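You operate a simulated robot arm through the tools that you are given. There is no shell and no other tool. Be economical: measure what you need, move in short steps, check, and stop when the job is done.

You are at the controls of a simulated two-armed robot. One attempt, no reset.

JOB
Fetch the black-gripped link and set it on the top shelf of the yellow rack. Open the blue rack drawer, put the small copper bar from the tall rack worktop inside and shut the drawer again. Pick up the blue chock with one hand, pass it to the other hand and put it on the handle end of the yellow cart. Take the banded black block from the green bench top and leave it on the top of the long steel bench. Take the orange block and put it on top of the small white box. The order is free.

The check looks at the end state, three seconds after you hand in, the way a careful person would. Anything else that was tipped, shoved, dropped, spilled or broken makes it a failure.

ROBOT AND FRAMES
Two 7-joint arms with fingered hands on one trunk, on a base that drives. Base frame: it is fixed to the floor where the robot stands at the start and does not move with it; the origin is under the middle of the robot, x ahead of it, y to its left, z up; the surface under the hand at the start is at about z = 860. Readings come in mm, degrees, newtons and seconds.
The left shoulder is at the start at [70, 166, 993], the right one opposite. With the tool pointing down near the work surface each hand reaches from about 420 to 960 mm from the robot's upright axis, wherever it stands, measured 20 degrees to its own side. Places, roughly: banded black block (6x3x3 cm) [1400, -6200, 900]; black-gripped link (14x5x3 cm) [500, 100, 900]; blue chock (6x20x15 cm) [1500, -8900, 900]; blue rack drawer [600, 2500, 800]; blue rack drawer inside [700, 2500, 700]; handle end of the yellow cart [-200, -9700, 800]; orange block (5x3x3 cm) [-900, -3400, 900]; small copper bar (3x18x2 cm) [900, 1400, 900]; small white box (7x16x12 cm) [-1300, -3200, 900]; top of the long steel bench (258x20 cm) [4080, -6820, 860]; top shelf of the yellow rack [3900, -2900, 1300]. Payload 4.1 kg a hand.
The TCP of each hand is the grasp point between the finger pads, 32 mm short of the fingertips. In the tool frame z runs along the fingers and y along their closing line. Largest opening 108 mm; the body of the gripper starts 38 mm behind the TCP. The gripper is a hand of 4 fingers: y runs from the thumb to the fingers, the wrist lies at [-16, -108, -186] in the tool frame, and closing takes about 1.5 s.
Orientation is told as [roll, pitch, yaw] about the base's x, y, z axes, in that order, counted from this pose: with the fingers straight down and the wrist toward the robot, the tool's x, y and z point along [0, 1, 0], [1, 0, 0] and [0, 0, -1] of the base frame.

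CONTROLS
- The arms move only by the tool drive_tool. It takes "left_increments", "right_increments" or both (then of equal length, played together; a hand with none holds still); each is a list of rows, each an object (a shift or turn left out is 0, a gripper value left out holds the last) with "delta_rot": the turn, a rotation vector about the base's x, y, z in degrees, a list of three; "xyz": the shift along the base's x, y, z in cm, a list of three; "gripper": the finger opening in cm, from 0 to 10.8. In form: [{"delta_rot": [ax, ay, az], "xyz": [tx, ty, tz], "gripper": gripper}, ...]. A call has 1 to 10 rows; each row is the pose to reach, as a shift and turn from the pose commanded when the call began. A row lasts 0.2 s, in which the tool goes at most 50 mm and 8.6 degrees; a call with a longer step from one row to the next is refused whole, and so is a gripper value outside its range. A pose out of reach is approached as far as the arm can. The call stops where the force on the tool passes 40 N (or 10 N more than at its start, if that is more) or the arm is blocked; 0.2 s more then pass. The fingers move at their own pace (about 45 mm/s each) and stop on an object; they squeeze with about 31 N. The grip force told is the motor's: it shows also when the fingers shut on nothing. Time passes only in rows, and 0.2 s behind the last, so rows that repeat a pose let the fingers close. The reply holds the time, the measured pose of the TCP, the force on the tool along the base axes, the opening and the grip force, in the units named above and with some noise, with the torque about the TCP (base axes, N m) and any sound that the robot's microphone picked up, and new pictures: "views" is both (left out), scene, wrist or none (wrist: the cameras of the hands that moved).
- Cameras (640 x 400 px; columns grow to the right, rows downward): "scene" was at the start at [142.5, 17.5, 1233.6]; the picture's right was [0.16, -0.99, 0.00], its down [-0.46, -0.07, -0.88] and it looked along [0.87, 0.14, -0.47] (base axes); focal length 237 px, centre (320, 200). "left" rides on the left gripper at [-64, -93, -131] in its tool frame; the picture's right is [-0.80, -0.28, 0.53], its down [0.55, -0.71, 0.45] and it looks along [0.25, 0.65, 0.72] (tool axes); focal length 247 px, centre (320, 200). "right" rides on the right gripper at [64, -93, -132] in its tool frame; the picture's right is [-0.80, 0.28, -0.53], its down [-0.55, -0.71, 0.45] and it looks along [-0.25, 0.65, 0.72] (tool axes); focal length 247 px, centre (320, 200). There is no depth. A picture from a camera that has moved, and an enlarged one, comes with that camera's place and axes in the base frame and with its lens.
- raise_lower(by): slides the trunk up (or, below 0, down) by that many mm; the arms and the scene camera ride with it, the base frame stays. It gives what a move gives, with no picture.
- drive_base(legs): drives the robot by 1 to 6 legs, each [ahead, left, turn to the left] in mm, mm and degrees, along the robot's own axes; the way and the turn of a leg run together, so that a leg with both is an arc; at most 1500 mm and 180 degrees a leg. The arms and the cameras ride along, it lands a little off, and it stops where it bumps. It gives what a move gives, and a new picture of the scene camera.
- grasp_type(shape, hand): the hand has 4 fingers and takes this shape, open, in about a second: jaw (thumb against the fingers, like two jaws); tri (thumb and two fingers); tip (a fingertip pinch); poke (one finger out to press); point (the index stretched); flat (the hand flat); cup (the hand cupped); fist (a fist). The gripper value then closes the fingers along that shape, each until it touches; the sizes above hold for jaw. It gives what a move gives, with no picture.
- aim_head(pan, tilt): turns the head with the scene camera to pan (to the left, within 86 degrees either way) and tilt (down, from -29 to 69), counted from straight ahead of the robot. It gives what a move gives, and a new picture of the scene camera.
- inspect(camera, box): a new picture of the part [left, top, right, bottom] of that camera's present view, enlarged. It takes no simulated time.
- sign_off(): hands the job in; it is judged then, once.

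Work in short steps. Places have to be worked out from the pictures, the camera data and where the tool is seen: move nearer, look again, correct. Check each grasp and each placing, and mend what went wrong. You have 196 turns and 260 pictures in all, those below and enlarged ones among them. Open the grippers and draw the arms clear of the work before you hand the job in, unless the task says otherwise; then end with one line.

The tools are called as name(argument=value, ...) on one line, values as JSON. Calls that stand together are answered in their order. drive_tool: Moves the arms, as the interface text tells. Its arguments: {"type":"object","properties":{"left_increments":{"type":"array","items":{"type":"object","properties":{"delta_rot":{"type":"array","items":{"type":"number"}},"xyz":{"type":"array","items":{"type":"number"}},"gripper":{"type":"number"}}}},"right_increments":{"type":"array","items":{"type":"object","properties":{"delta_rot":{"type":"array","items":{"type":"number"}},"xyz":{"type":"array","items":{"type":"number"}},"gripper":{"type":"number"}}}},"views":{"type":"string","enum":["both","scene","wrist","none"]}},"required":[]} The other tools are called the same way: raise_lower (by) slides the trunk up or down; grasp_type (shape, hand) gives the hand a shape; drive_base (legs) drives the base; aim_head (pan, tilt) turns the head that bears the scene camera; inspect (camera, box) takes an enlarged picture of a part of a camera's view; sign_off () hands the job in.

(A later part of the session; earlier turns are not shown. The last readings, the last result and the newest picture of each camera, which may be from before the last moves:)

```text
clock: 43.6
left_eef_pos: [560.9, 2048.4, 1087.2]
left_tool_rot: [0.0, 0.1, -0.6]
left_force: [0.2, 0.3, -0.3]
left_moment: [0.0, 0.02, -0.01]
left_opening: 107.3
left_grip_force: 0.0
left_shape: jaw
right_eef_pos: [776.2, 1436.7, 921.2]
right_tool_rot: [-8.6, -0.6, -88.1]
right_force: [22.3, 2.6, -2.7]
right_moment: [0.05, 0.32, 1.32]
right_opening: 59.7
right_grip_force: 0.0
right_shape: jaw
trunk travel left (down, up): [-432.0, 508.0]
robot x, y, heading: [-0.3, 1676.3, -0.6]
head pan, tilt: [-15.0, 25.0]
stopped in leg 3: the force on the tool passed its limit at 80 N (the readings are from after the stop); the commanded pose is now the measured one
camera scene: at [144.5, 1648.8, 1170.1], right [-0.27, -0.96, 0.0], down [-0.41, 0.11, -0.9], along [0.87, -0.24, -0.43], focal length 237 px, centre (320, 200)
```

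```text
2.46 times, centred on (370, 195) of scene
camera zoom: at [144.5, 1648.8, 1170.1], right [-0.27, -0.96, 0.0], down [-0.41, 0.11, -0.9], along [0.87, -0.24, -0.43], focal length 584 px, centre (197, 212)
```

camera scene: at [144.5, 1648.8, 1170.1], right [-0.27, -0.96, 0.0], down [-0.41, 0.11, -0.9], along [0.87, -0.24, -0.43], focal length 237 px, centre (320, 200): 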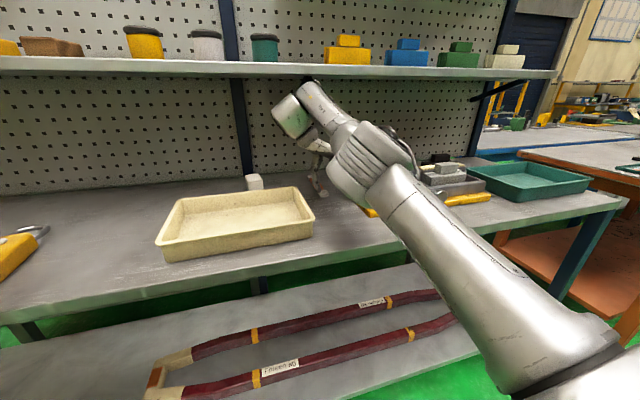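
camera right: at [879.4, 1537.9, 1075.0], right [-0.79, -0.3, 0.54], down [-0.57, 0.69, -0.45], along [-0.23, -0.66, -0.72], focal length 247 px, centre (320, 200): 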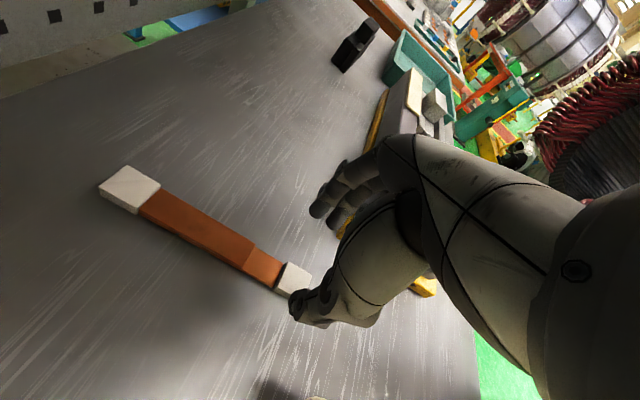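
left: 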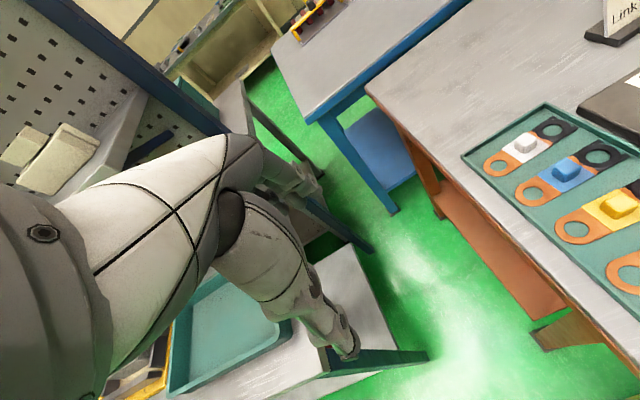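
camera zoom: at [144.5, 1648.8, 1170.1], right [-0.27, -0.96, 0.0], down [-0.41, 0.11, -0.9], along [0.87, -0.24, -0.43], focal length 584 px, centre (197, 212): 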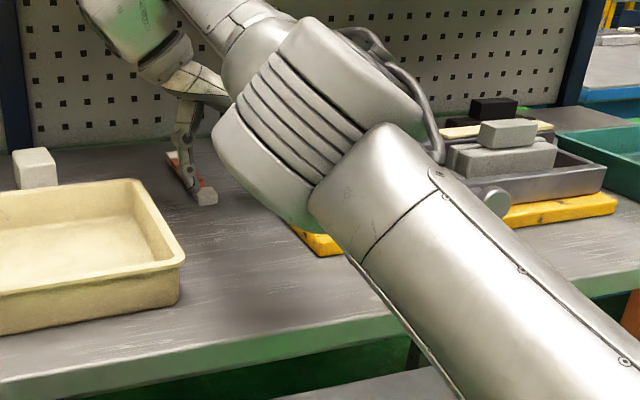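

The fixture front corner still computes to about [633,984], unmoved. I'll ease forward, close the fingers to narrow the hand, then check before backing out.

drive_base(legs=[[25, 12, 0]])

drive_tool(right_increments=[{"gripper": 0}, {"gripper": 0}, {"gripper": 0}, {"gripper": 0}, {"gripper": 0}], views="wrist")

```text
clock: 44.4
left_eef_pos: [582.6, 2060.5, 1089.1]
left_tool_rot: [0.0, 0.0, -0.6]
left_force: [0.0, 0.5, -0.3]
left_moment: [-0.04, 0.05, 0.0]
left_opening: 107.7
left_grip_force: 0.1
left_shape: jaw
right_eef_pos: [795.8, 1447.3, 923.3]
right_tool_rot: [-8.6, -0.6, -88.6]
right_force: [0.1, -0.1, -0.2]
right_moment: [-0.01, -0.01, 0.03]
right_opening: 59.8
right_grip_force: 0.1
right_shape: jaw
trunk travel left (down, up): [-432.0, 508.0]
robot x, y, heading: [24.9, 1687.0, -0.7]
head pan, tilt: [-15.0, 25.0]
camera scene: at [166.4, 1660.8, 1170.6], right [-0.27, -0.96, 0.0], down [-0.41, 0.11, -0.91], along [0.87, -0.25, -0.42], focal length 237 px, centre (320, 200)
```

scene: 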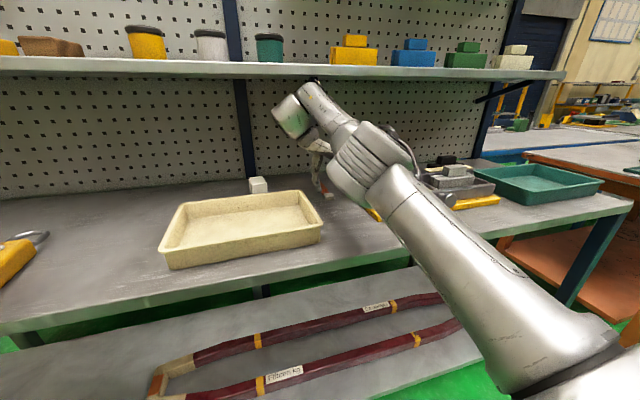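

```text
clock: 45.6
left_eef_pos: [582.9, 2059.2, 1088.7]
left_tool_rot: [0.0, 0.0, -0.7]
left_force: [0.1, -0.1, 0.4]
left_moment: [-0.02, 0.01, 0.02]
left_opening: 107.6
left_grip_force: 0.1
left_shape: jaw
right_eef_pos: [794.3, 1446.7, 922.5]
right_tool_rot: [-8.6, -0.6, -88.4]
right_force: [-0.5, -0.3, 0.6]
right_moment: [0.01, 0.01, 0.01]
right_opening: 0.0
right_grip_force: 30.7
right_shape: jaw
trunk travel left (down, up): [-432.0, 508.0]
robot x, y, heading: [25.5, 1681.8, -0.6]
head pan, tilt: [-15.0, 25.0]
camera right: at [876.0, 1543.8, 1043.8], right [-0.7, -0.29, 0.65], down [-0.63, 0.69, -0.37], along [-0.34, -0.67, -0.67], focal length 247 px, centre (320, 200)
```

right: 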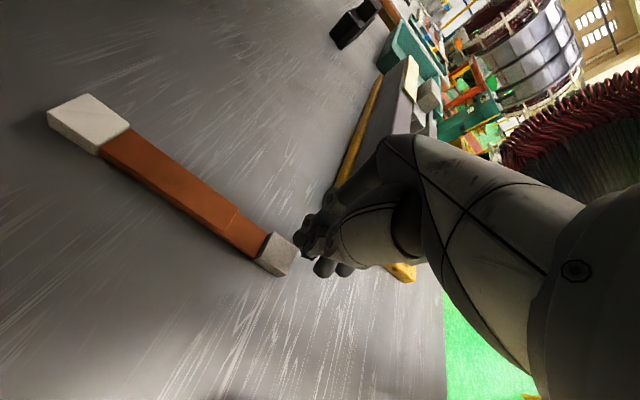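

Clear now with fingers closed, and the bar is unchanged. Backing straight out.

drive_base(legs=[[-120, 0, 0]])

```text
clock: 46.9
left_eef_pos: [462.5, 2060.6, 1089.4]
left_tool_rot: [0.1, -0.1, -0.7]
left_force: [-0.5, 0.0, 0.2]
left_moment: [0.04, -0.04, -0.01]
left_opening: 107.7
left_grip_force: 0.0
left_shape: jaw
right_eef_pos: [673.7, 1447.5, 924.4]
right_tool_rot: [-8.6, -0.6, -88.5]
right_force: [-0.7, 0.5, 0.3]
right_moment: [0.04, -0.06, 0.01]
right_opening: 0.0
right_grip_force: 31.1
right_shape: jaw
trunk travel left (down, up): [-432.0, 508.0]
robot x, y, heading: [-95.7, 1681.3, -0.6]
head pan, tilt: [-15.0, 25.0]
camera scene: at [44.4, 1661.9, 1170.7], right [-0.27, -0.96, 0.0], down [-0.41, 0.12, -0.91], along [0.87, -0.25, -0.42], focal length 237 px, centre (320, 200)
```

scene: 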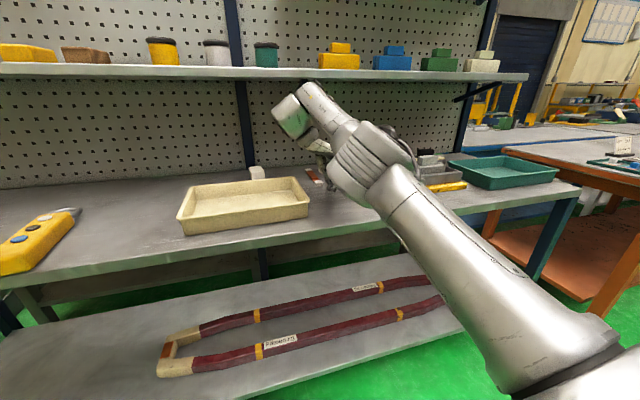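

Clear. I'll raise the trunk now.

raise_lower(by=90)

drive_tool(right_increments=[{"xyz": [-4, 0, 3], "delta_rot": [4, 0, 4], "gripper": 6}, {"xyz": [-8, 0, 6], "delta_rot": [8, 0, 8]}, {"xyz": [-8, 0, 9], "delta_rot": [8, 0, 8]}, {"xyz": [-8, 0, 12], "delta_rot": [8, 0, 8]}, {"xyz": [-8, 0, 12], "delta_rot": [8, 0, 8]}], views="scene")

```text
clock: 48.1
left_eef_pos: [463.5, 2060.9, 1177.7]
left_tool_rot: [0.0, 0.0, -0.7]
left_force: [0.9, -0.3, 0.1]
left_moment: [0.01, 0.0, 0.04]
left_opening: 107.8
left_grip_force: 0.0
left_shape: jaw
right_eef_pos: [675.9, 1447.3, 1013.7]
right_tool_rot: [-8.7, -0.6, -88.4]
right_force: [-0.3, 0.1, -0.3]
right_moment: [-0.01, -0.01, 0.02]
right_opening: 0.2
right_grip_force: 31.1
right_shape: jaw
trunk travel left (down, up): [-522.0, 418.0]
robot x, y, heading: [-93.6, 1683.5, -0.8]
head pan, tilt: [-15.0, 25.0]
```

```text
clock: 49.3
left_eef_pos: [466.7, 2059.5, 1178.4]
left_tool_rot: [0.0, 0.1, -0.8]
left_force: [0.2, 0.7, -1.2]
left_moment: [0.0, 0.02, 0.01]
left_opening: 107.4
left_grip_force: 0.0
left_shape: jaw
right_eef_pos: [597.8, 1447.7, 1131.5]
right_tool_rot: [-8.0, 7.4, -80.5]
right_force: [0.5, -0.8, 0.3]
right_moment: [-0.01, -0.01, 0.0]
right_opening: 60.1
right_grip_force: 0.1
right_shape: jaw
right hand out of reach, approached as far as the arm can: row 1
trunk travel left (down, up): [-522.0, 418.0]
robot x, y, heading: [-96.7, 1682.2, -0.9]
head pan, tilt: [-15.0, 25.0]
camera scene: at [47.9, 1661.3, 1260.2], right [-0.27, -0.96, 0.0], down [-0.41, 0.12, -0.91], along [0.87, -0.25, -0.42], focal length 237 px, centre (320, 200)
```

scene: 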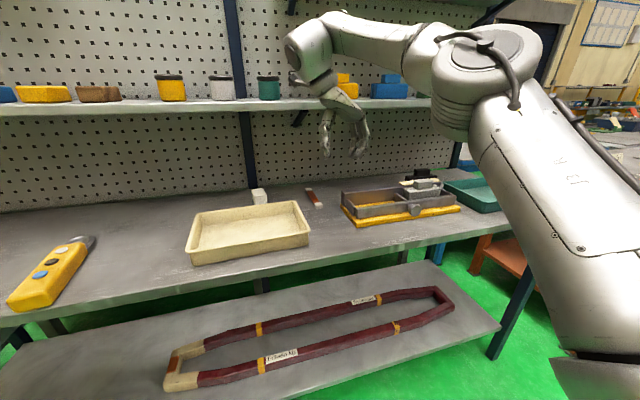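

Elbow-up configuration again. I'll level the tool to yaw −89 and move the base nearer.

drive_tool(right_increments=[{"delta_rot": [-3.3, -4.3, -4.2]}, {"delta_rot": [-6.6, -8.6, -8.5]}], views="none")

drive_base(legs=[[220, 70, 0]])

```text
clock: 49.9
left_eef_pos: [463.7, 2061.5, 1179.5]
left_tool_rot: [0.0, 0.0, -0.8]
left_force: [-1.0, 1.5, -0.3]
left_moment: [-0.02, 0.02, 0.02]
left_opening: 107.9
left_grip_force: 0.0
left_shape: jaw
right_eef_pos: [595.4, 1448.1, 1134.5]
right_tool_rot: [0.1, -0.1, -88.5]
right_force: [0.7, -0.4, -0.5]
right_moment: [-0.04, -0.03, -0.01]
right_opening: 59.7
right_grip_force: 0.0
right_shape: jaw
trunk travel left (down, up): [-522.0, 418.0]
robot x, y, heading: [-96.9, 1682.8, -0.7]
head pan, tilt: [-15.0, 25.0]
```

```text
clock: 51.5
left_eef_pos: [649.5, 2118.9, 1179.2]
left_tool_rot: [0.0, 0.0, -0.7]
left_force: [0.1, 0.4, -0.1]
left_moment: [0.03, -0.02, 0.04]
left_opening: 107.9
left_grip_force: 0.0
left_shape: jaw
right_eef_pos: [778.5, 1503.3, 1135.5]
right_tool_rot: [-0.7, -0.1, -89.0]
right_force: [-2.4, -0.7, 0.8]
right_moment: [0.05, -0.16, 0.03]
right_opening: 60.1
right_grip_force: 0.0
right_shape: jaw
trunk travel left (down, up): [-522.0, 418.0]
robot x, y, heading: [89.9, 1745.0, -0.6]
head pan, tilt: [-15.0, 25.0]
stopped in leg 1: the force on the tool passed its limit at 128 N (the readings are from after the stop); the commanded pose is now the measured one
camera scene: at [232.7, 1718.9, 1260.8], right [-0.27, -0.96, 0.0], down [-0.41, 0.11, -0.91], along [0.87, -0.25, -0.42], focal length 237 px, centre (320, 200)
```

scene: 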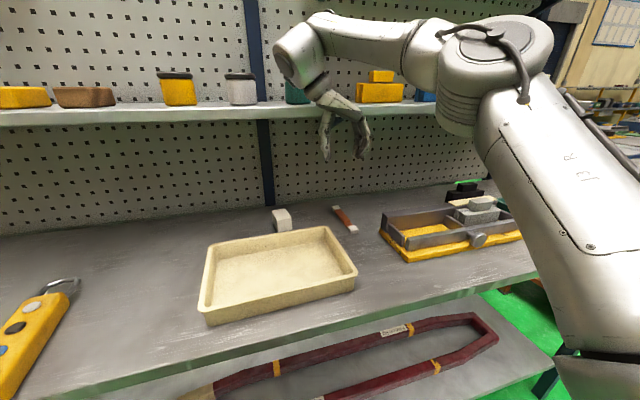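

The hand bumped the shelf front edge (x≈815), lower than I'd judged; shelf items look unmoved. I'll back off, then lower the hand below the shelf before going in.

drive_base(legs=[[-80, 0, 0]])

drive_tool(right_increments=[{"xyz": [-3, -2, -2]}, {"xyz": [-6, -4, -5]}, {"xyz": [-8, -5, -9]}, {"xyz": [-8, -5, -13]}, {"xyz": [-8, -5, -16]}], views="none")

inspect(camera="scene", box=[0, 0, 640, 400])

```text
clock: 52.5
left_eef_pos: [570.3, 2118.7, 1179.3]
left_tool_rot: [0.0, 0.0, -0.7]
left_force: [-0.7, -0.1, 0.2]
left_moment: [0.0, -0.03, 0.0]
left_opening: 107.7
left_grip_force: 0.0
left_shape: jaw
right_eef_pos: [698.3, 1505.5, 1134.7]
right_tool_rot: [-0.7, -0.1, -89.1]
right_force: [-0.4, 0.9, -0.3]
right_moment: [0.01, -0.02, -0.01]
right_opening: 60.1
right_grip_force: 0.1
right_shape: jaw
trunk travel left (down, up): [-522.0, 418.0]
robot x, y, heading: [14.7, 1741.8, -0.4]
head pan, tilt: [-15.0, 25.0]
camera scene: at [152.6, 1720.1, 1260.7], right [-0.27, -0.96, 0.0], down [-0.41, 0.11, -0.91], along [0.87, -0.25, -0.42], focal length 237 px, centre (320, 200)
```

scene: 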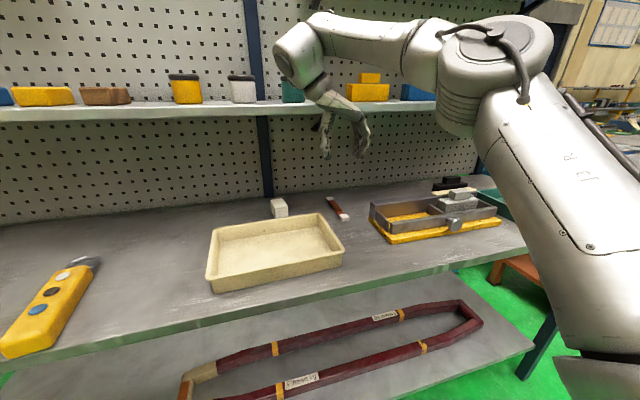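

```text
clock: 53.8
left_eef_pos: [571.6, 2118.4, 1179.0]
left_tool_rot: [0.0, 0.2, -0.7]
left_force: [-0.3, 0.0, -0.1]
left_moment: [-0.02, -0.01, -0.01]
left_opening: 107.7
left_grip_force: 0.1
left_shape: jaw
right_eef_pos: [619.8, 1456.4, 974.6]
right_tool_rot: [-0.8, -0.1, -89.0]
right_force: [-0.1, -0.7, -1.1]
right_moment: [-0.02, 0.0, 0.03]
right_opening: 59.7
right_grip_force: 0.0
right_shape: jaw
trunk travel left (down, up): [-522.0, 418.0]
robot x, y, heading: [12.1, 1743.3, -0.6]
head pan, tilt: [-15.0, 25.0]
```

```text
1.00 times, centred on (320, 200) of scene (not enlarged: the box is as wide or as high as the picture)
camera zoom: at [154.4, 1719.8, 1260.6], right [-0.27, -0.96, 0.0], down [-0.41, 0.11, -0.91], along [0.87, -0.25, -0.42], focal length 237 px, centre (320, 200)
```

zoom: 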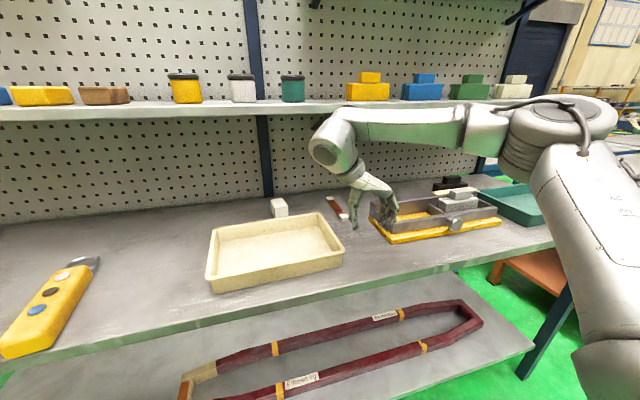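

Hand is low with elbow behind. I'll move the base ahead 100 with the hand still short of the shelf, then lower and slide in under the shelf.

drive_base(legs=[[100, 0, 0]])

drive_tool(right_increments=[{"xyz": [0, 0, -2]}, {"xyz": [0, 0, -3.7]}, {"xyz": [3, 0, -3.7]}, {"xyz": [6, 0, -3.7]}], views="both")

```text
clock: 54.9
left_eef_pos: [671.3, 2118.7, 1179.2]
left_tool_rot: [0.0, 0.1, -0.6]
left_force: [0.4, -0.2, 0.2]
left_moment: [-0.01, 0.01, 0.03]
left_opening: 107.3
left_grip_force: 0.0
left_shape: jaw
right_eef_pos: [720.1, 1456.9, 974.0]
right_tool_rot: [-0.8, -0.1, -89.1]
right_force: [0.1, -0.3, -0.6]
right_moment: [-0.01, 0.03, -0.03]
right_opening: 60.1
right_grip_force: 0.0
right_shape: jaw
trunk travel left (down, up): [-522.0, 418.0]
robot x, y, heading: [114.6, 1743.4, -0.8]
head pan, tilt: [-15.0, 25.0]
camera scene: at [254.4, 1718.9, 1260.5], right [-0.27, -0.96, 0.0], down [-0.41, 0.11, -0.91], along [0.87, -0.25, -0.42], focal length 237 px, centre (320, 200)
```

scene: 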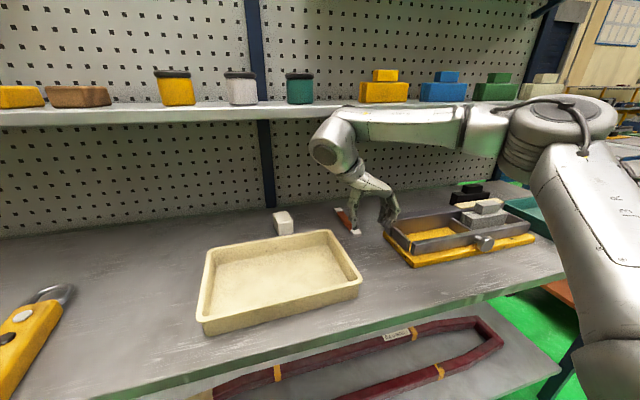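

```text
clock: 55.9
left_eef_pos: [670.8, 2118.4, 1178.6]
left_tool_rot: [-0.1, 0.2, -0.6]
left_force: [1.0, -0.4, -0.6]
left_moment: [-0.03, 0.02, -0.04]
left_opening: 108.0
left_grip_force: 0.0
left_shape: jaw
right_eef_pos: [780.4, 1455.5, 937.1]
right_tool_rot: [-0.9, -0.2, -89.0]
right_force: [-0.4, 0.2, 0.1]
right_moment: [0.0, 0.0, 0.03]
right_opening: 60.2
right_grip_force: 0.0
right_shape: jaw
trunk travel left (down, up): [-522.0, 418.0]
robot x, y, heading: [108.9, 1744.0, -0.8]
head pan, tilt: [-15.0, 25.0]
camera scene: at [254.4, 1719.2, 1260.5], right [-0.27, -0.96, 0.0], down [-0.41, 0.11, -0.91], along [0.87, -0.25, -0.42], focal length 237 px, centre (320, 200)
camera right: at [844.4, 1551.3, 1068.0], right [-0.79, -0.3, 0.54], down [-0.57, 0.7, -0.44], along [-0.25, -0.66, -0.71], focal length 247 px, centre (320, 200)
```

scene: 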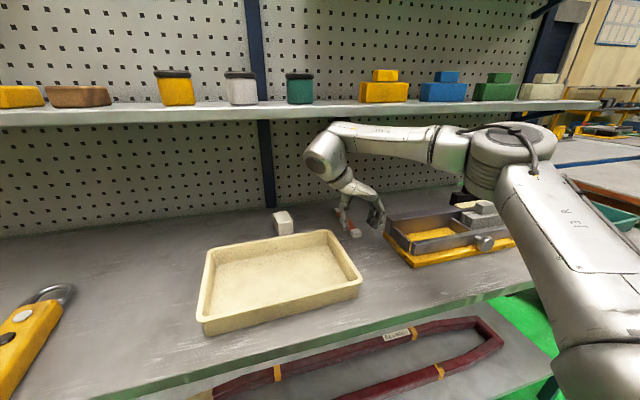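
right: 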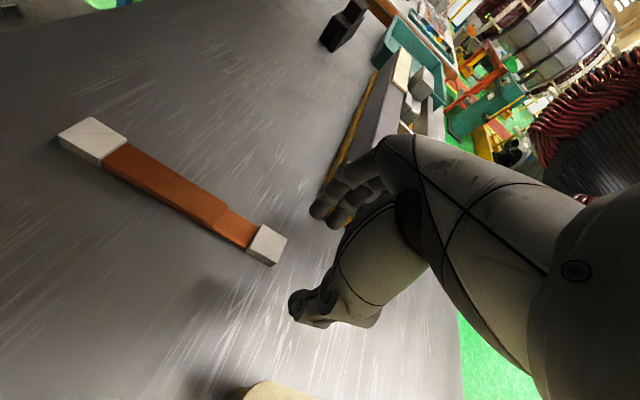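

Bar at y≈1454 from x 790 to 965, aligned with x. Slide forward to x≈848 and go down to just above contact.

drive_tool(right_increments=[{"xyz": [3.5, -0.1, 0]}, {"xyz": [6.8, -0.2, 0]}, {"xyz": [6.8, -0.2, -2]}, {"xyz": [6.8, -0.2, -3.2]}, {"xyz": [6.8, -0.2, -4]}], views="both")

```text
clock: 57.1
left_eef_pos: [669.7, 2118.5, 1178.5]
left_tool_rot: [-0.1, 0.0, -0.6]
left_force: [-0.1, 0.7, -0.3]
left_moment: [0.01, -0.03, -0.03]
left_opening: 107.9
left_grip_force: 0.1
left_shape: jaw
right_eef_pos: [846.5, 1455.8, 896.4]
right_tool_rot: [-0.8, -0.1, -89.0]
right_force: [0.3, -0.1, 0.0]
right_moment: [0.02, -0.01, 0.02]
right_opening: 59.9
right_grip_force: 0.0
right_shape: jaw
trunk travel left (down, up): [-522.0, 418.0]
robot x, y, heading: [113.3, 1742.5, -0.4]
head pan, tilt: [-15.0, 25.0]
camera scene: at [253.6, 1718.7, 1260.6], right [-0.27, -0.96, 0.0], down [-0.41, 0.11, -0.91], along [0.87, -0.24, -0.42], focal length 237 px, centre (320, 200)
camera right: at [911.0, 1549.6, 1028.5], right [-0.79, -0.3, 0.54], down [-0.57, 0.7, -0.44], along [-0.25, -0.66, -0.71], focal length 247 px, centre (320, 200)
```

scene: 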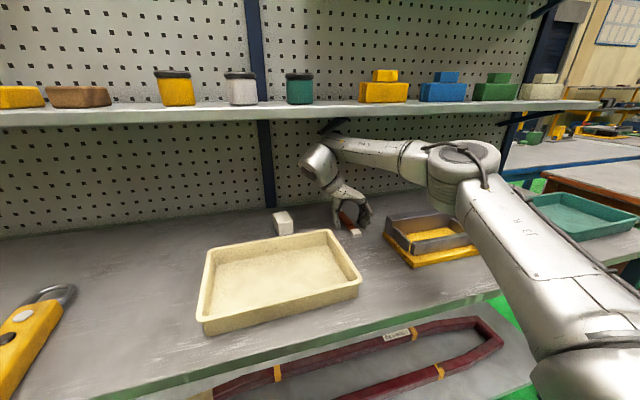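
right: 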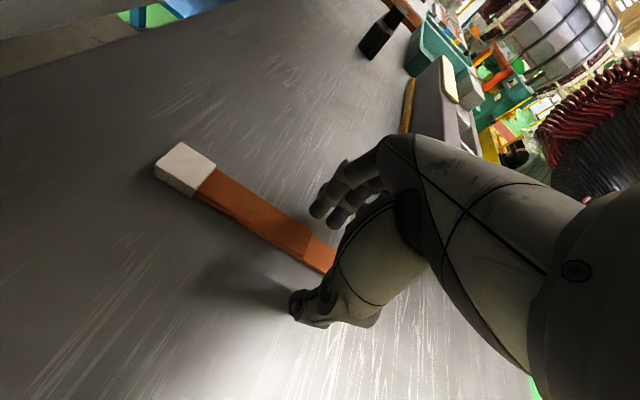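

Aligned, no contact yet. Lower 4 mm more and close.

drive_tool(right_increments=[{"xyz": [0, 0, -0.4]}, {"xyz": [0, 0, -0.4], "gripper": 0}, {"xyz": [0, 0, -0.4], "gripper": 0}, {"xyz": [0, 0, -0.4], "gripper": 0}, {"xyz": [0, 0, -0.4], "gripper": 0}, {"xyz": [0, 0, -0.4], "gripper": 0}, {"xyz": [0, 0, -0.4], "gripper": 0}], views="wrist")

```text
clock: 58.7
left_eef_pos: [668.6, 2119.4, 1179.0]
left_tool_rot: [0.0, 0.0, -0.7]
left_force: [0.1, 0.2, 0.0]
left_moment: [-0.01, 0.0, 0.01]
left_opening: 107.4
left_grip_force: 0.1
left_shape: jaw
right_eef_pos: [845.9, 1454.5, 895.9]
right_tool_rot: [-0.6, -0.2, -89.1]
right_force: [6.0, -0.3, 20.0]
right_moment: [0.24, -0.14, -0.05]
right_opening: 16.4
right_grip_force: 30.7
right_shape: jaw
trunk travel left (down, up): [-522.0, 418.0]
robot x, y, heading: [108.9, 1741.6, -0.7]
head pan, tilt: [-15.0, 25.0]
camera right: at [909.6, 1550.6, 1027.5], right [-0.79, -0.3, 0.54], down [-0.57, 0.7, -0.44], along [-0.24, -0.66, -0.71], focal length 247 px, centre (320, 200)
```

right: 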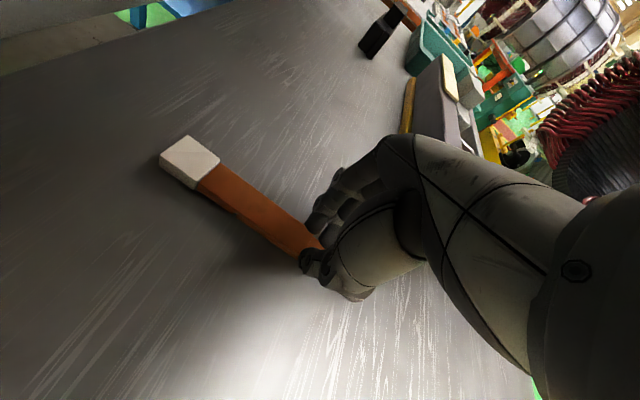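

Fingers stopped at 16 mm on the bar. Lift 4 cm and check.

drive_tool(right_increments=[{"xyz": [0, 0, 1], "gripper": 0}, {"xyz": [0, 0, 2.5], "gripper": 0}, {"xyz": [0, 0, 4], "gripper": 0}, {"xyz": [0, 0, 4], "gripper": 0}], views="wrist")

```text
clock: 59.7
left_eef_pos: [671.7, 2118.9, 1178.8]
left_tool_rot: [0.0, 0.1, -0.6]
left_force: [-0.3, 0.8, 0.6]
left_moment: [-0.01, 0.0, -0.01]
left_opening: 107.8
left_grip_force: 0.1
left_shape: jaw
right_eef_pos: [846.6, 1454.6, 934.3]
right_tool_rot: [-0.9, -0.1, -89.0]
right_force: [0.2, 0.0, -2.9]
right_moment: [0.0, 0.1, 0.0]
right_opening: 13.6
right_grip_force: 31.3
right_shape: jaw
trunk travel left (down, up): [-522.0, 418.0]
robot x, y, heading: [113.4, 1741.9, -0.5]
head pan, tilt: [-15.0, 25.0]
camera right: at [911.8, 1549.3, 1063.9], right [-0.78, -0.3, 0.54], down [-0.57, 0.7, -0.44], along [-0.25, -0.66, -0.71], focal length 247 px, centre (320, 200)
```

right: 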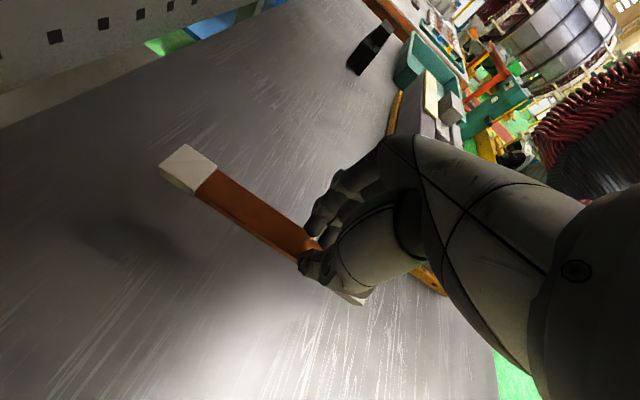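

Bar held. I'll withdraw straight back from under the shelf and then raise.

drive_tool(right_increments=[{"xyz": [-4, 0, 0.5], "gripper": 0}, {"xyz": [-8, 0, 1], "gripper": 0}, {"xyz": [-12, 0, 1.5], "gripper": 0}, {"xyz": [-15, 0, 3], "gripper": 0}, {"xyz": [-15, 0, 7], "gripper": 0}, {"xyz": [-15, 0, 11], "gripper": 0}, {"xyz": [-15, 0, 15], "gripper": 0}], views="none")

drive_base(legs=[[-450, 0, 0], [0, 580, 0]])

aim_head(pan=10, tilt=35)

```text
clock: 61.3
left_eef_pos: [669.8, 2119.5, 1179.9]
left_tool_rot: [0.1, 0.0, -0.5]
left_force: [-0.8, 0.0, -0.8]
left_moment: [-0.02, -0.01, 0.02]
left_opening: 107.6
left_grip_force: 0.0
left_shape: jaw
right_eef_pos: [695.0, 1453.9, 1084.6]
right_tool_rot: [-0.7, 0.0, -88.9]
right_force: [0.2, -0.6, -2.5]
right_moment: [0.02, 0.11, 0.0]
right_opening: 13.7
right_grip_force: 30.8
right_shape: jaw
trunk travel left (down, up): [-522.0, 418.0]
robot x, y, heading: [110.0, 1743.0, -0.8]
head pan, tilt: [-15.0, 25.0]
```

```text
clock: 66.9
left_eef_pos: [228.4, 2704.0, 1178.6]
left_tool_rot: [-0.1, 0.0, -0.4]
left_force: [0.4, -1.5, 0.5]
left_moment: [0.01, -0.01, -0.01]
left_opening: 107.9
left_grip_force: 0.0
left_shape: jaw
right_eef_pos: [254.5, 2038.9, 1083.4]
right_tool_rot: [-0.8, -0.1, -88.9]
right_force: [1.3, 0.8, -2.1]
right_moment: [-0.04, 0.13, -0.03]
right_opening: 13.8
right_grip_force: 31.2
right_shape: jaw
trunk travel left (down, up): [-522.0, 418.0]
robot x, y, heading: [-325.4, 2325.9, -0.6]
head pan, tilt: [-15.0, 25.0]
camera scene: at [-188.0, 2304.1, 1260.5], right [-0.27, -0.96, 0.0], down [-0.41, 0.11, -0.91], along [0.87, -0.24, -0.42], focal length 237 px, centre (320, 200)
```

scene: 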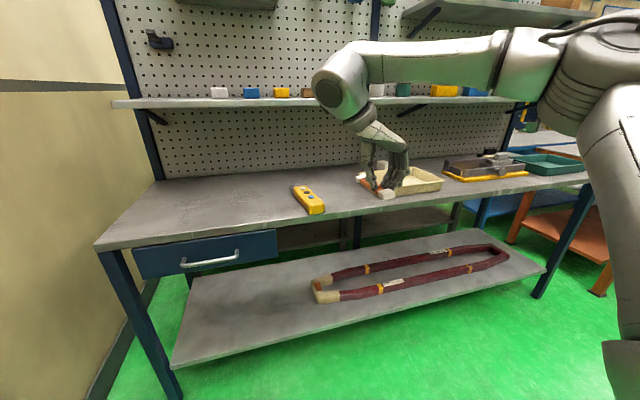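

```text
clock: 67.8
left_eef_pos: [227.8, 2704.7, 1177.3]
left_tool_rot: [-0.1, 0.0, -0.6]
left_force: [-0.6, 0.1, 0.4]
left_moment: [-0.01, 0.01, 0.0]
left_opening: 107.7
left_grip_force: 0.0
left_shape: jaw
right_eef_pos: [256.8, 2039.3, 1083.5]
right_tool_rot: [-0.8, -0.1, -88.9]
right_force: [0.4, -0.1, -2.5]
right_moment: [0.02, 0.11, 0.0]
right_opening: 13.5
right_grip_force: 30.6
right_shape: jaw
trunk travel left (down, up): [-522.0, 418.0]
robot x, y, heading: [-333.8, 2326.5, -0.6]
head pan, tilt: [10.0, 35.0]
camera scene: at [-189.8, 2342.7, 1244.8], right [0.16, -0.99, 0.0], down [-0.57, -0.09, -0.82], along [0.81, 0.13, -0.57], focal length 237 px, centre (320, 200)
```

scene: 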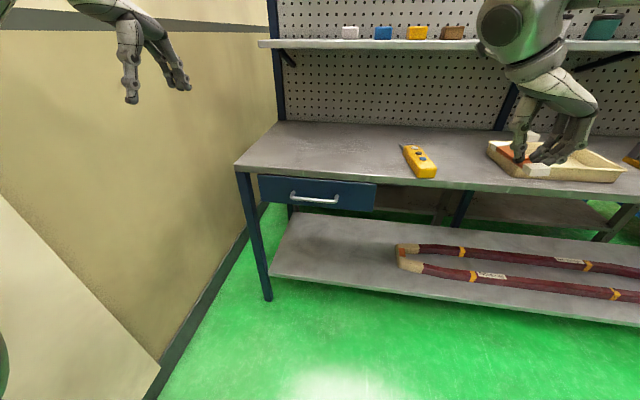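

Triangulating, the handle is at about [488,2469,772]. I'll bring the left hand down in front of it with the fingers turned to point forward (thumb below).

drive_tool(left_increments=[{"xyz": [1.2, -2.3, -4], "delta_rot": [0, -8.5, 0]}, {"xyz": [2.5, -4.6, -8], "delta_rot": [0, -17, 0]}, {"xyz": [3.7, -7, -12], "delta_rot": [0, -25.5, 0]}, {"xyz": [5, -9.3, -16], "delta_rot": [0, -34, 0]}, {"xyz": [6.2, -11.6, -20], "delta_rot": [0, -42.5, 0]}, {"xyz": [7.5, -14, -24], "delta_rot": [0, -51, 0]}, {"xyz": [8.7, -16.3, -28], "delta_rot": [0, -59.5, 0]}, {"xyz": [10, -18.7, -32], "delta_rot": [0, -68, 0]}, {"xyz": [11.2, -21, -36], "delta_rot": [0, -76.5, 0]}, {"xyz": [12.4, -23.4, -40], "delta_rot": [0, -85, 0]}], views="both")

```text
clock: 70.0
left_eef_pos: [350.1, 2548.0, 765.1]
left_tool_rot: [62.3, -75.7, -59.9]
left_force: [0.2, 0.7, 0.5]
left_moment: [-0.02, 0.04, -0.02]
left_opening: 108.0
left_grip_force: 0.0
left_shape: jaw
right_eef_pos: [256.8, 2041.7, 1083.6]
right_tool_rot: [-0.9, -0.2, -88.9]
right_force: [-0.7, 0.6, -2.8]
right_moment: [-0.03, 0.1, 0.0]
right_opening: 13.3
right_grip_force: 31.1
right_shape: jaw
trunk travel left (down, up): [-522.0, 418.0]
robot x, y, heading: [-323.8, 2325.6, -0.6]
head pan, tilt: [10.0, 35.0]
stopped in row 10 (left hand): the arm was blocked; the commanded pose is now the measured one
camera scene: at [-189.5, 2344.8, 1244.7], right [0.16, -0.99, 0.0], down [-0.57, -0.1, -0.82], along [0.81, 0.13, -0.57], focal length 237 px, centre (320, 200)
camera left: at [210.6, 2498.3, 675.5], right [0.52, -0.69, -0.51], down [0.34, 0.71, -0.62], along [0.79, 0.14, 0.6], focal length 247 px, centre (320, 200)
```

scene: 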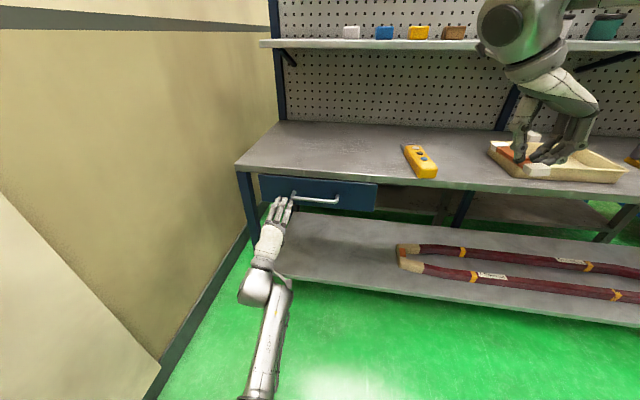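
left: 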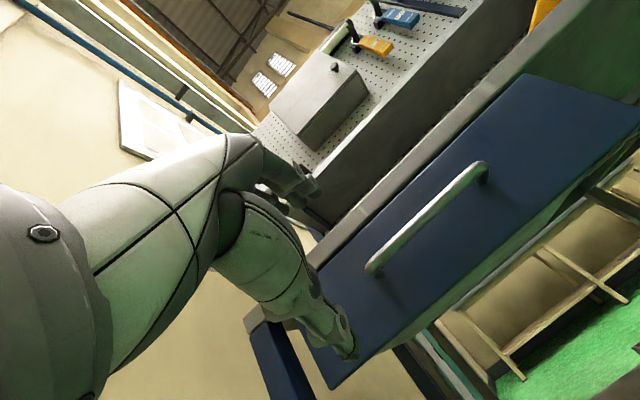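

The left hand points forward at the handle height (z≈765), but sits 75 mm too far left. I'll shift the base right and ahead so the fingers straddle the handle.

drive_base(legs=[[0, -73, 0], [95, 0, 0]])

inspect(camera="left", box=[0, 0, 640, 400])

```text
clock: 71.8
left_eef_pos: [446.3, 2472.4, 764.0]
left_tool_rot: [62.1, -75.6, -59.6]
left_force: [-0.7, 0.0, -0.5]
left_moment: [0.02, -0.01, 0.02]
left_opening: 108.0
left_grip_force: 0.1
left_shape: jaw
right_eef_pos: [351.8, 1965.8, 1082.2]
right_tool_rot: [-0.9, -0.1, -88.9]
right_force: [0.1, 0.4, -3.4]
right_moment: [-0.01, 0.15, 0.01]
right_opening: 13.3
right_grip_force: 30.8
right_shape: jaw
trunk travel left (down, up): [-522.0, 418.0]
robot x, y, heading: [-235.8, 2254.1, -0.5]
head pan, tilt: [10.0, 35.0]
camera scene: at [-94.2, 2269.8, 1244.6], right [0.16, -0.99, 0.0], down [-0.57, -0.09, -0.82], along [0.81, 0.13, -0.57], focal length 237 px, centre (320, 200)
```

scene: 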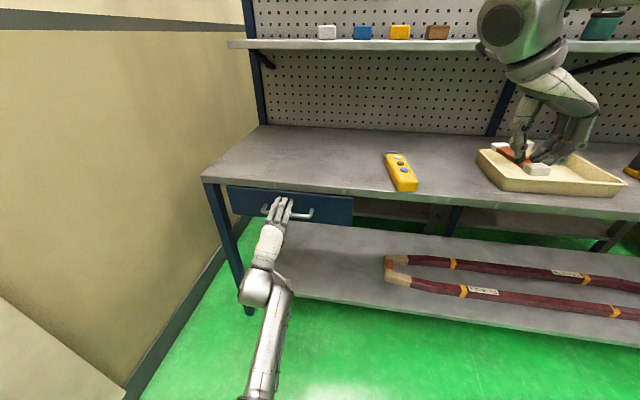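

```text
1.00 times, centred on (320, 200) of left (not enlarged: the box is as wide or as high as the picture)
camera zoom: at [305.5, 2423.2, 675.1], right [0.52, -0.69, -0.51], down [0.34, 0.71, -0.62], along [0.79, 0.14, 0.6], focal length 247 px, centre (320, 200)
```

zoom: 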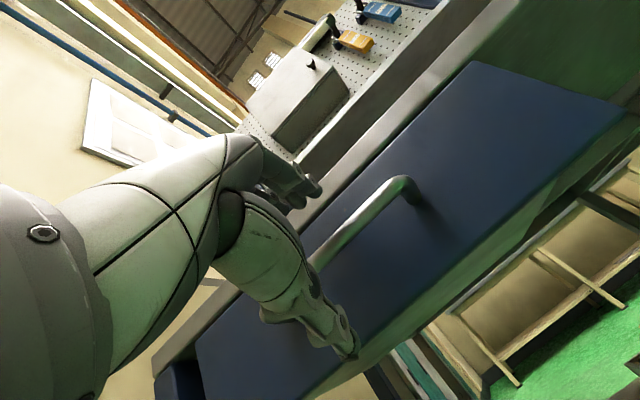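

Handle lies between fingers and thumb. Advance 36 mm and close.

drive_base(legs=[[36, 0, 0]])

drive_tool(left_increments=[{"gripper": 0}, {"gripper": 0}, {"gripper": 0}, {"gripper": 0}, {"gripper": 0}, {"gripper": 0}, {"gripper": 0}, {"gripper": 0}], views="wrist")

```text
clock: 72.8
left_eef_pos: [479.7, 2473.5, 767.9]
left_tool_rot: [64.6, -75.8, -61.9]
left_force: [0.3, -0.1, 0.1]
left_moment: [-0.02, 0.01, -0.01]
left_opening: 107.7
left_grip_force: 0.0
left_shape: jaw
right_eef_pos: [385.6, 1965.8, 1081.1]
right_tool_rot: [-0.9, -0.1, -88.8]
right_force: [-0.2, 0.6, -3.0]
right_moment: [0.01, 0.09, 0.0]
right_opening: 13.5
right_grip_force: 30.8
right_shape: jaw
trunk travel left (down, up): [-522.0, 418.0]
robot x, y, heading: [-200.8, 2253.6, -0.2]
head pan, tilt: [10.0, 35.0]
stopped in leg 1: the force on the tool passed its limit at 67 N (the readings are from after the stop); the commanded pose is now the measured one
camera scene: at [-60.6, 2269.2, 1244.9], right [0.16, -0.99, 0.0], down [-0.57, -0.09, -0.82], along [0.81, 0.14, -0.57], focal length 237 px, centre (320, 200)
```

scene: 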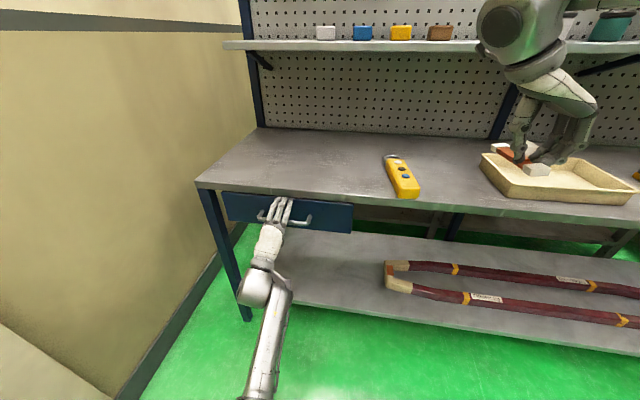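

```text
clock: 74.6
left_eef_pos: [478.0, 2472.7, 765.0]
left_tool_rot: [64.1, -75.9, -61.8]
left_force: [-11.0, -0.6, -11.1]
left_moment: [0.02, -1.9, -0.8]
left_opening: 53.3
left_grip_force: 30.9
left_shape: jaw
right_eef_pos: [384.9, 1966.1, 1081.4]
right_tool_rot: [-0.9, 0.0, -88.7]
right_force: [0.9, 0.0, -3.6]
right_moment: [-0.02, 0.13, -0.01]
right_opening: 13.6
right_grip_force: 31.1
right_shape: jaw
trunk travel left (down, up): [-522.0, 418.0]
robot x, y, heading: [-197.3, 2250.0, -0.8]
head pan, tilt: [10.0, 35.0]
camera left: at [338.8, 2424.7, 675.8], right [0.52, -0.69, -0.51], down [0.35, 0.71, -0.61], along [0.78, 0.14, 0.61], focal length 247 px, centre (320, 200)
```

left: 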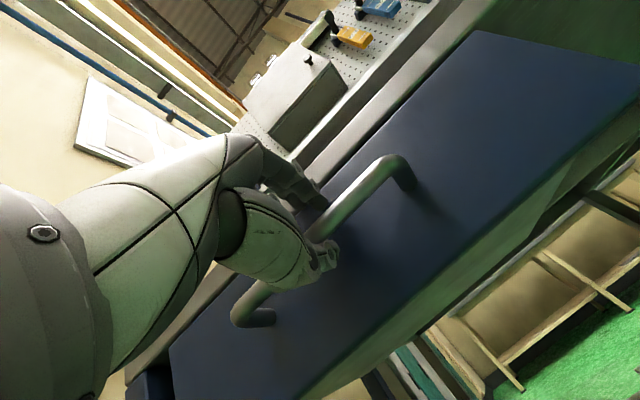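

Fingertips press the drawer face. I'll ease back 10 mm so they can close round the bar.

drive_tool(left_increments=[{"xyz": [-0.6, 0, 0], "gripper": 0}, {"xyz": [-1, 0, 0], "gripper": 0}, {"xyz": [-1, 0, 0], "gripper": 0}, {"xyz": [-1, 0, 0], "gripper": 0}, {"xyz": [-1, 0, 0], "gripper": 0}], views="wrist")

```text
clock: 75.8
left_eef_pos: [470.3, 2475.1, 765.5]
left_tool_rot: [63.7, -75.8, -61.2]
left_force: [-0.5, 1.1, -16.1]
left_moment: [0.08, -0.92, -0.29]
left_opening: 38.8
left_grip_force: 31.3
left_shape: jaw
right_eef_pos: [386.9, 1966.1, 1080.9]
right_tool_rot: [-1.1, -0.1, -88.9]
right_force: [1.0, -0.6, -2.4]
right_moment: [0.0, 0.1, 0.04]
right_opening: 13.5
right_grip_force: 31.0
right_shape: jaw
trunk travel left (down, up): [-522.0, 418.0]
robot x, y, heading: [-198.4, 2248.1, -0.2]
head pan, tilt: [10.0, 35.0]
camera left: at [329.9, 2425.2, 674.9], right [0.52, -0.69, -0.51], down [0.35, 0.71, -0.61], along [0.78, 0.14, 0.61], focal length 247 px, centre (320, 200)
```

left: 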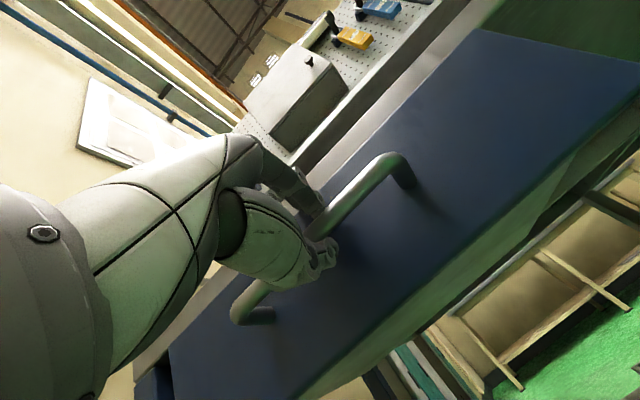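

Thumb is behind the bar. I'll try a short pull of 4 cm to see whether the drawer follows.

drive_tool(left_increments=[{"xyz": [-1, 0, 0], "gripper": 0}, {"xyz": [-2, 0, 0], "gripper": 0}, {"xyz": [-3, 0, 0], "gripper": 0}, {"xyz": [-4, 0, 0], "gripper": 0}], views="wrist")

```text
clock: 76.8
left_eef_pos: [429.9, 2475.5, 765.8]
left_tool_rot: [63.6, -75.9, -61.2]
left_force: [-1.0, 1.0, -20.6]
left_moment: [0.06, -0.87, -0.27]
left_opening: 38.5
left_grip_force: 31.3
left_shape: jaw
right_eef_pos: [388.5, 1967.9, 1081.0]
right_tool_rot: [-1.0, -0.2, -88.9]
right_force: [0.1, 0.2, -2.4]
right_moment: [-0.01, 0.08, -0.01]
right_opening: 13.5
right_grip_force: 30.7
right_shape: jaw
trunk travel left (down, up): [-522.0, 418.0]
robot x, y, heading: [-199.7, 2252.0, -0.2]
head pan, tilt: [10.0, 35.0]
camera left: at [290.2, 2425.2, 675.4], right [0.52, -0.69, -0.51], down [0.35, 0.71, -0.61], along [0.78, 0.14, 0.61], focal length 247 px, centre (320, 200)
```

left: 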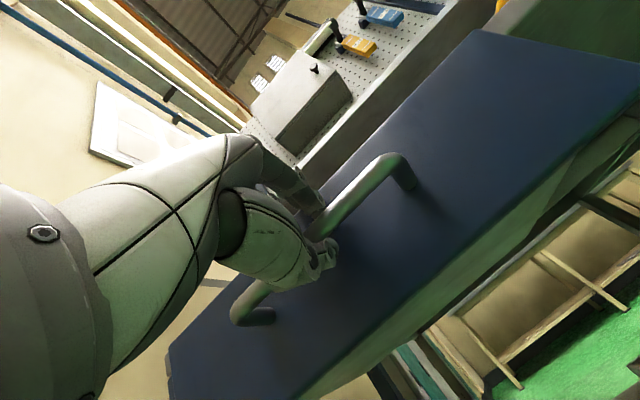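

The drawer follows. I'll pull the rest with the base, 190 mm back.

drive_base(legs=[[-190, 0, 0]])

```text
clock: 78.3
left_eef_pos: [238.7, 2474.8, 764.1]
left_tool_rot: [63.7, -75.7, -61.4]
left_force: [0.2, -13.0, -27.2]
left_moment: [0.08, -0.75, -0.23]
left_opening: 38.2
left_grip_force: 31.1
left_shape: jaw
right_eef_pos: [197.1, 1967.8, 1080.6]
right_tool_rot: [-1.0, -0.2, -88.8]
right_force: [0.6, 0.6, -3.2]
right_moment: [0.03, 0.11, 0.01]
right_opening: 13.5
right_grip_force: 31.2
right_shape: jaw
trunk travel left (down, up): [-522.0, 418.0]
robot x, y, heading: [-389.0, 2254.3, -0.5]
head pan, tilt: [10.0, 35.0]
camera scene: at [-249.0, 2270.4, 1244.5], right [0.16, -0.99, 0.0], down [-0.57, -0.09, -0.82], along [0.81, 0.14, -0.58], focal length 237 px, centre (320, 200)
```

scene: 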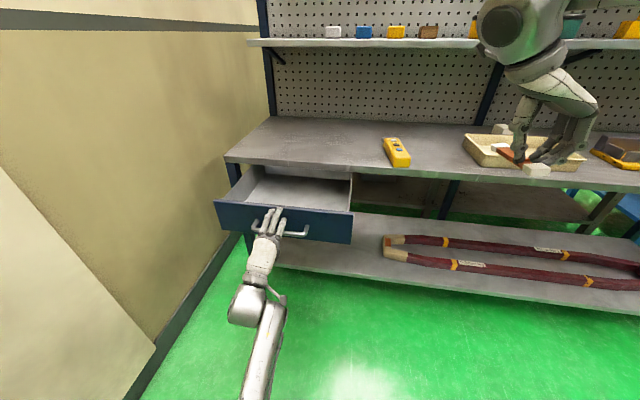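

The drawer is open about 230 mm. I'll release the handle, draw the left hand back, and check the space to my left with the head.

drive_tool(left_increments=[{"gripper": 10.8}, {"gripper": 10.8}, {"gripper": 10.8}, {"gripper": 10.8}, {"gripper": 10.8}, {"xyz": [-4, 0, 0]}, {"xyz": [-8, 0, 0]}], views="wrist")

aim_head(pan=86, tilt=35)

```text
clock: 80.0
left_eef_pos: [157.0, 2476.1, 766.4]
left_tool_rot: [64.2, -75.8, -61.8]
left_force: [-0.2, -0.1, -0.8]
left_moment: [-0.05, 0.01, 0.0]
left_opening: 107.7
left_grip_force: 0.1
left_shape: jaw
right_eef_pos: [195.1, 1968.8, 1083.0]
right_tool_rot: [-0.9, -0.1, -88.9]
right_force: [-0.1, -0.3, -2.3]
right_moment: [0.02, 0.08, -0.05]
right_opening: 13.4
right_grip_force: 30.6
right_shape: jaw
trunk travel left (down, up): [-522.0, 418.0]
robot x, y, heading: [-390.7, 2251.1, -0.4]
head pan, tilt: [10.0, 35.0]
camera left: at [17.5, 2427.1, 676.3], right [0.52, -0.69, -0.51], down [0.35, 0.71, -0.61], along [0.78, 0.14, 0.61], focal length 247 px, centre (320, 200)
```

left: 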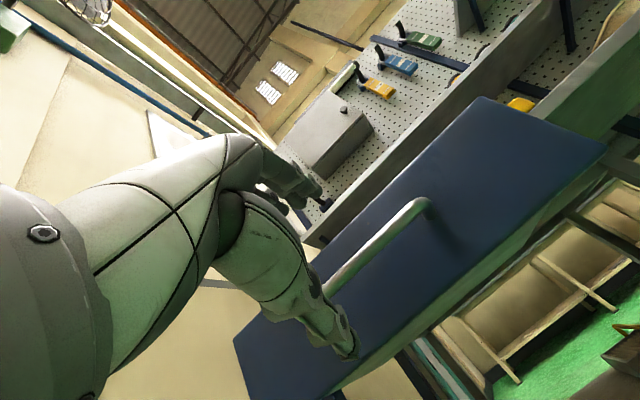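

```text
clock: 81.4
left_eef_pos: [158.5, 2476.6, 764.6]
left_tool_rot: [64.0, -75.9, -61.6]
left_force: [0.7, 0.2, 0.1]
left_moment: [-0.03, -0.01, 0.0]
left_opening: 107.6
left_grip_force: 0.0
left_shape: jaw
right_eef_pos: [195.3, 1968.7, 1082.3]
right_tool_rot: [-0.8, -0.1, -88.8]
right_force: [0.1, -0.8, -3.0]
right_moment: [-0.01, 0.08, 0.04]
right_opening: 13.2
right_grip_force: 30.8
right_shape: jaw
trunk travel left (down, up): [-522.0, 418.0]
robot x, y, heading: [-392.5, 2251.9, -0.5]
head pan, tilt: [85.9, 35.0]
camera scene: at [-330.7, 2344.2, 1244.8], right [1.0, -0.08, 0.0], down [-0.05, -0.57, -0.82], along [0.07, 0.82, -0.57], focal length 237 px, centre (320, 200)
```

scene: 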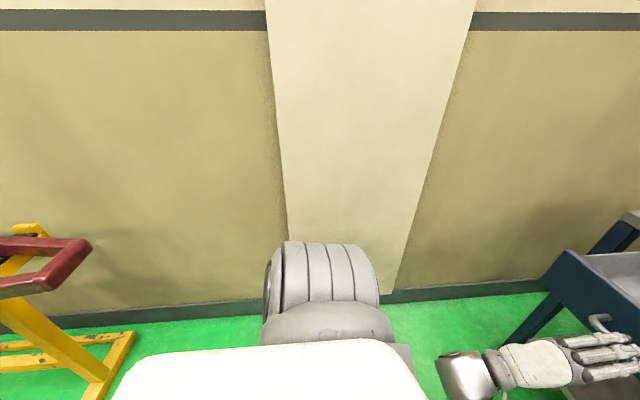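

Wall at y≈3190 and trestle at x<-820 leave room. I'll shift the base left 360 mm and ahead 110, then look at the drawer.

drive_base(legs=[[0, 360, 0], [110, 0, 0]])

aim_head(pan=-15, tilt=45)

```text
clock: 84.5
left_eef_pos: [272.9, 2830.4, 764.6]
left_tool_rot: [63.9, -75.8, -61.6]
left_force: [0.9, -0.4, 0.0]
left_moment: [-0.02, -0.02, -0.01]
left_opening: 108.0
left_grip_force: 0.1
left_shape: jaw
right_eef_pos: [310.2, 2322.1, 1080.3]
right_tool_rot: [-1.0, 0.0, -88.9]
right_force: [0.4, -0.2, -3.4]
right_moment: [0.0, 0.12, -0.04]
right_opening: 13.4
right_grip_force: 31.0
right_shape: jaw
trunk travel left (down, up): [-522.0, 418.0]
robot x, y, heading: [-278.2, 2607.2, -0.5]
head pan, tilt: [85.9, 35.0]
camera scene: at [-215.2, 2699.5, 1244.8], right [1.0, -0.08, 0.0], down [-0.05, -0.57, -0.82], along [0.07, 0.82, -0.57], focal length 237 px, centre (320, 200)
```

scene: 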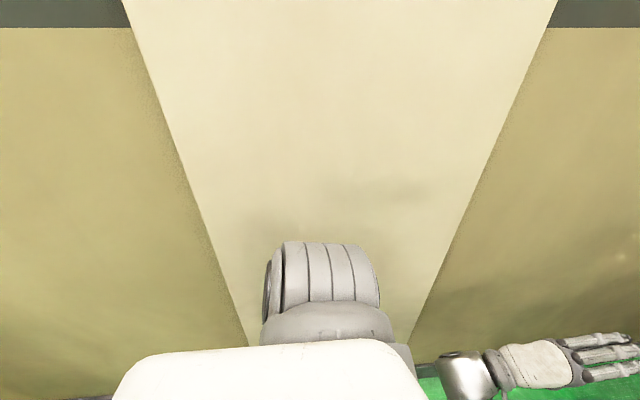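

```text
clock: 86.3
left_eef_pos: [271.6, 2831.4, 765.2]
left_tool_rot: [64.0, -75.9, -61.8]
left_force: [-1.1, 0.8, 0.3]
left_moment: [0.02, -0.03, -0.01]
left_opening: 107.8
left_grip_force: 0.0
left_shape: jaw
right_eef_pos: [308.7, 2321.5, 1082.7]
right_tool_rot: [-0.9, -0.1, -89.0]
right_force: [-0.2, 0.2, -2.3]
right_moment: [0.05, 0.12, 0.0]
right_opening: 13.4
right_grip_force: 30.9
right_shape: jaw
trunk travel left (down, up): [-522.0, 418.0]
robot x, y, heading: [-274.6, 2611.2, -0.7]
head pan, tilt: [-15.0, 45.0]
camera scene: at [-145.3, 2589.9, 1230.0], right [-0.27, -0.96, 0.0], down [-0.68, 0.19, -0.71], along [0.68, -0.19, -0.71], focal length 237 px, centre (320, 200)
```

scene: 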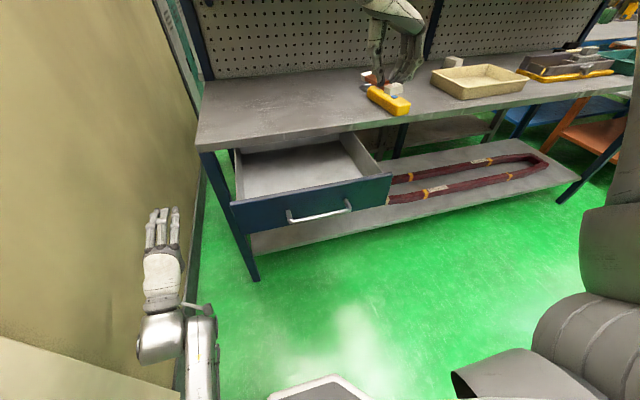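

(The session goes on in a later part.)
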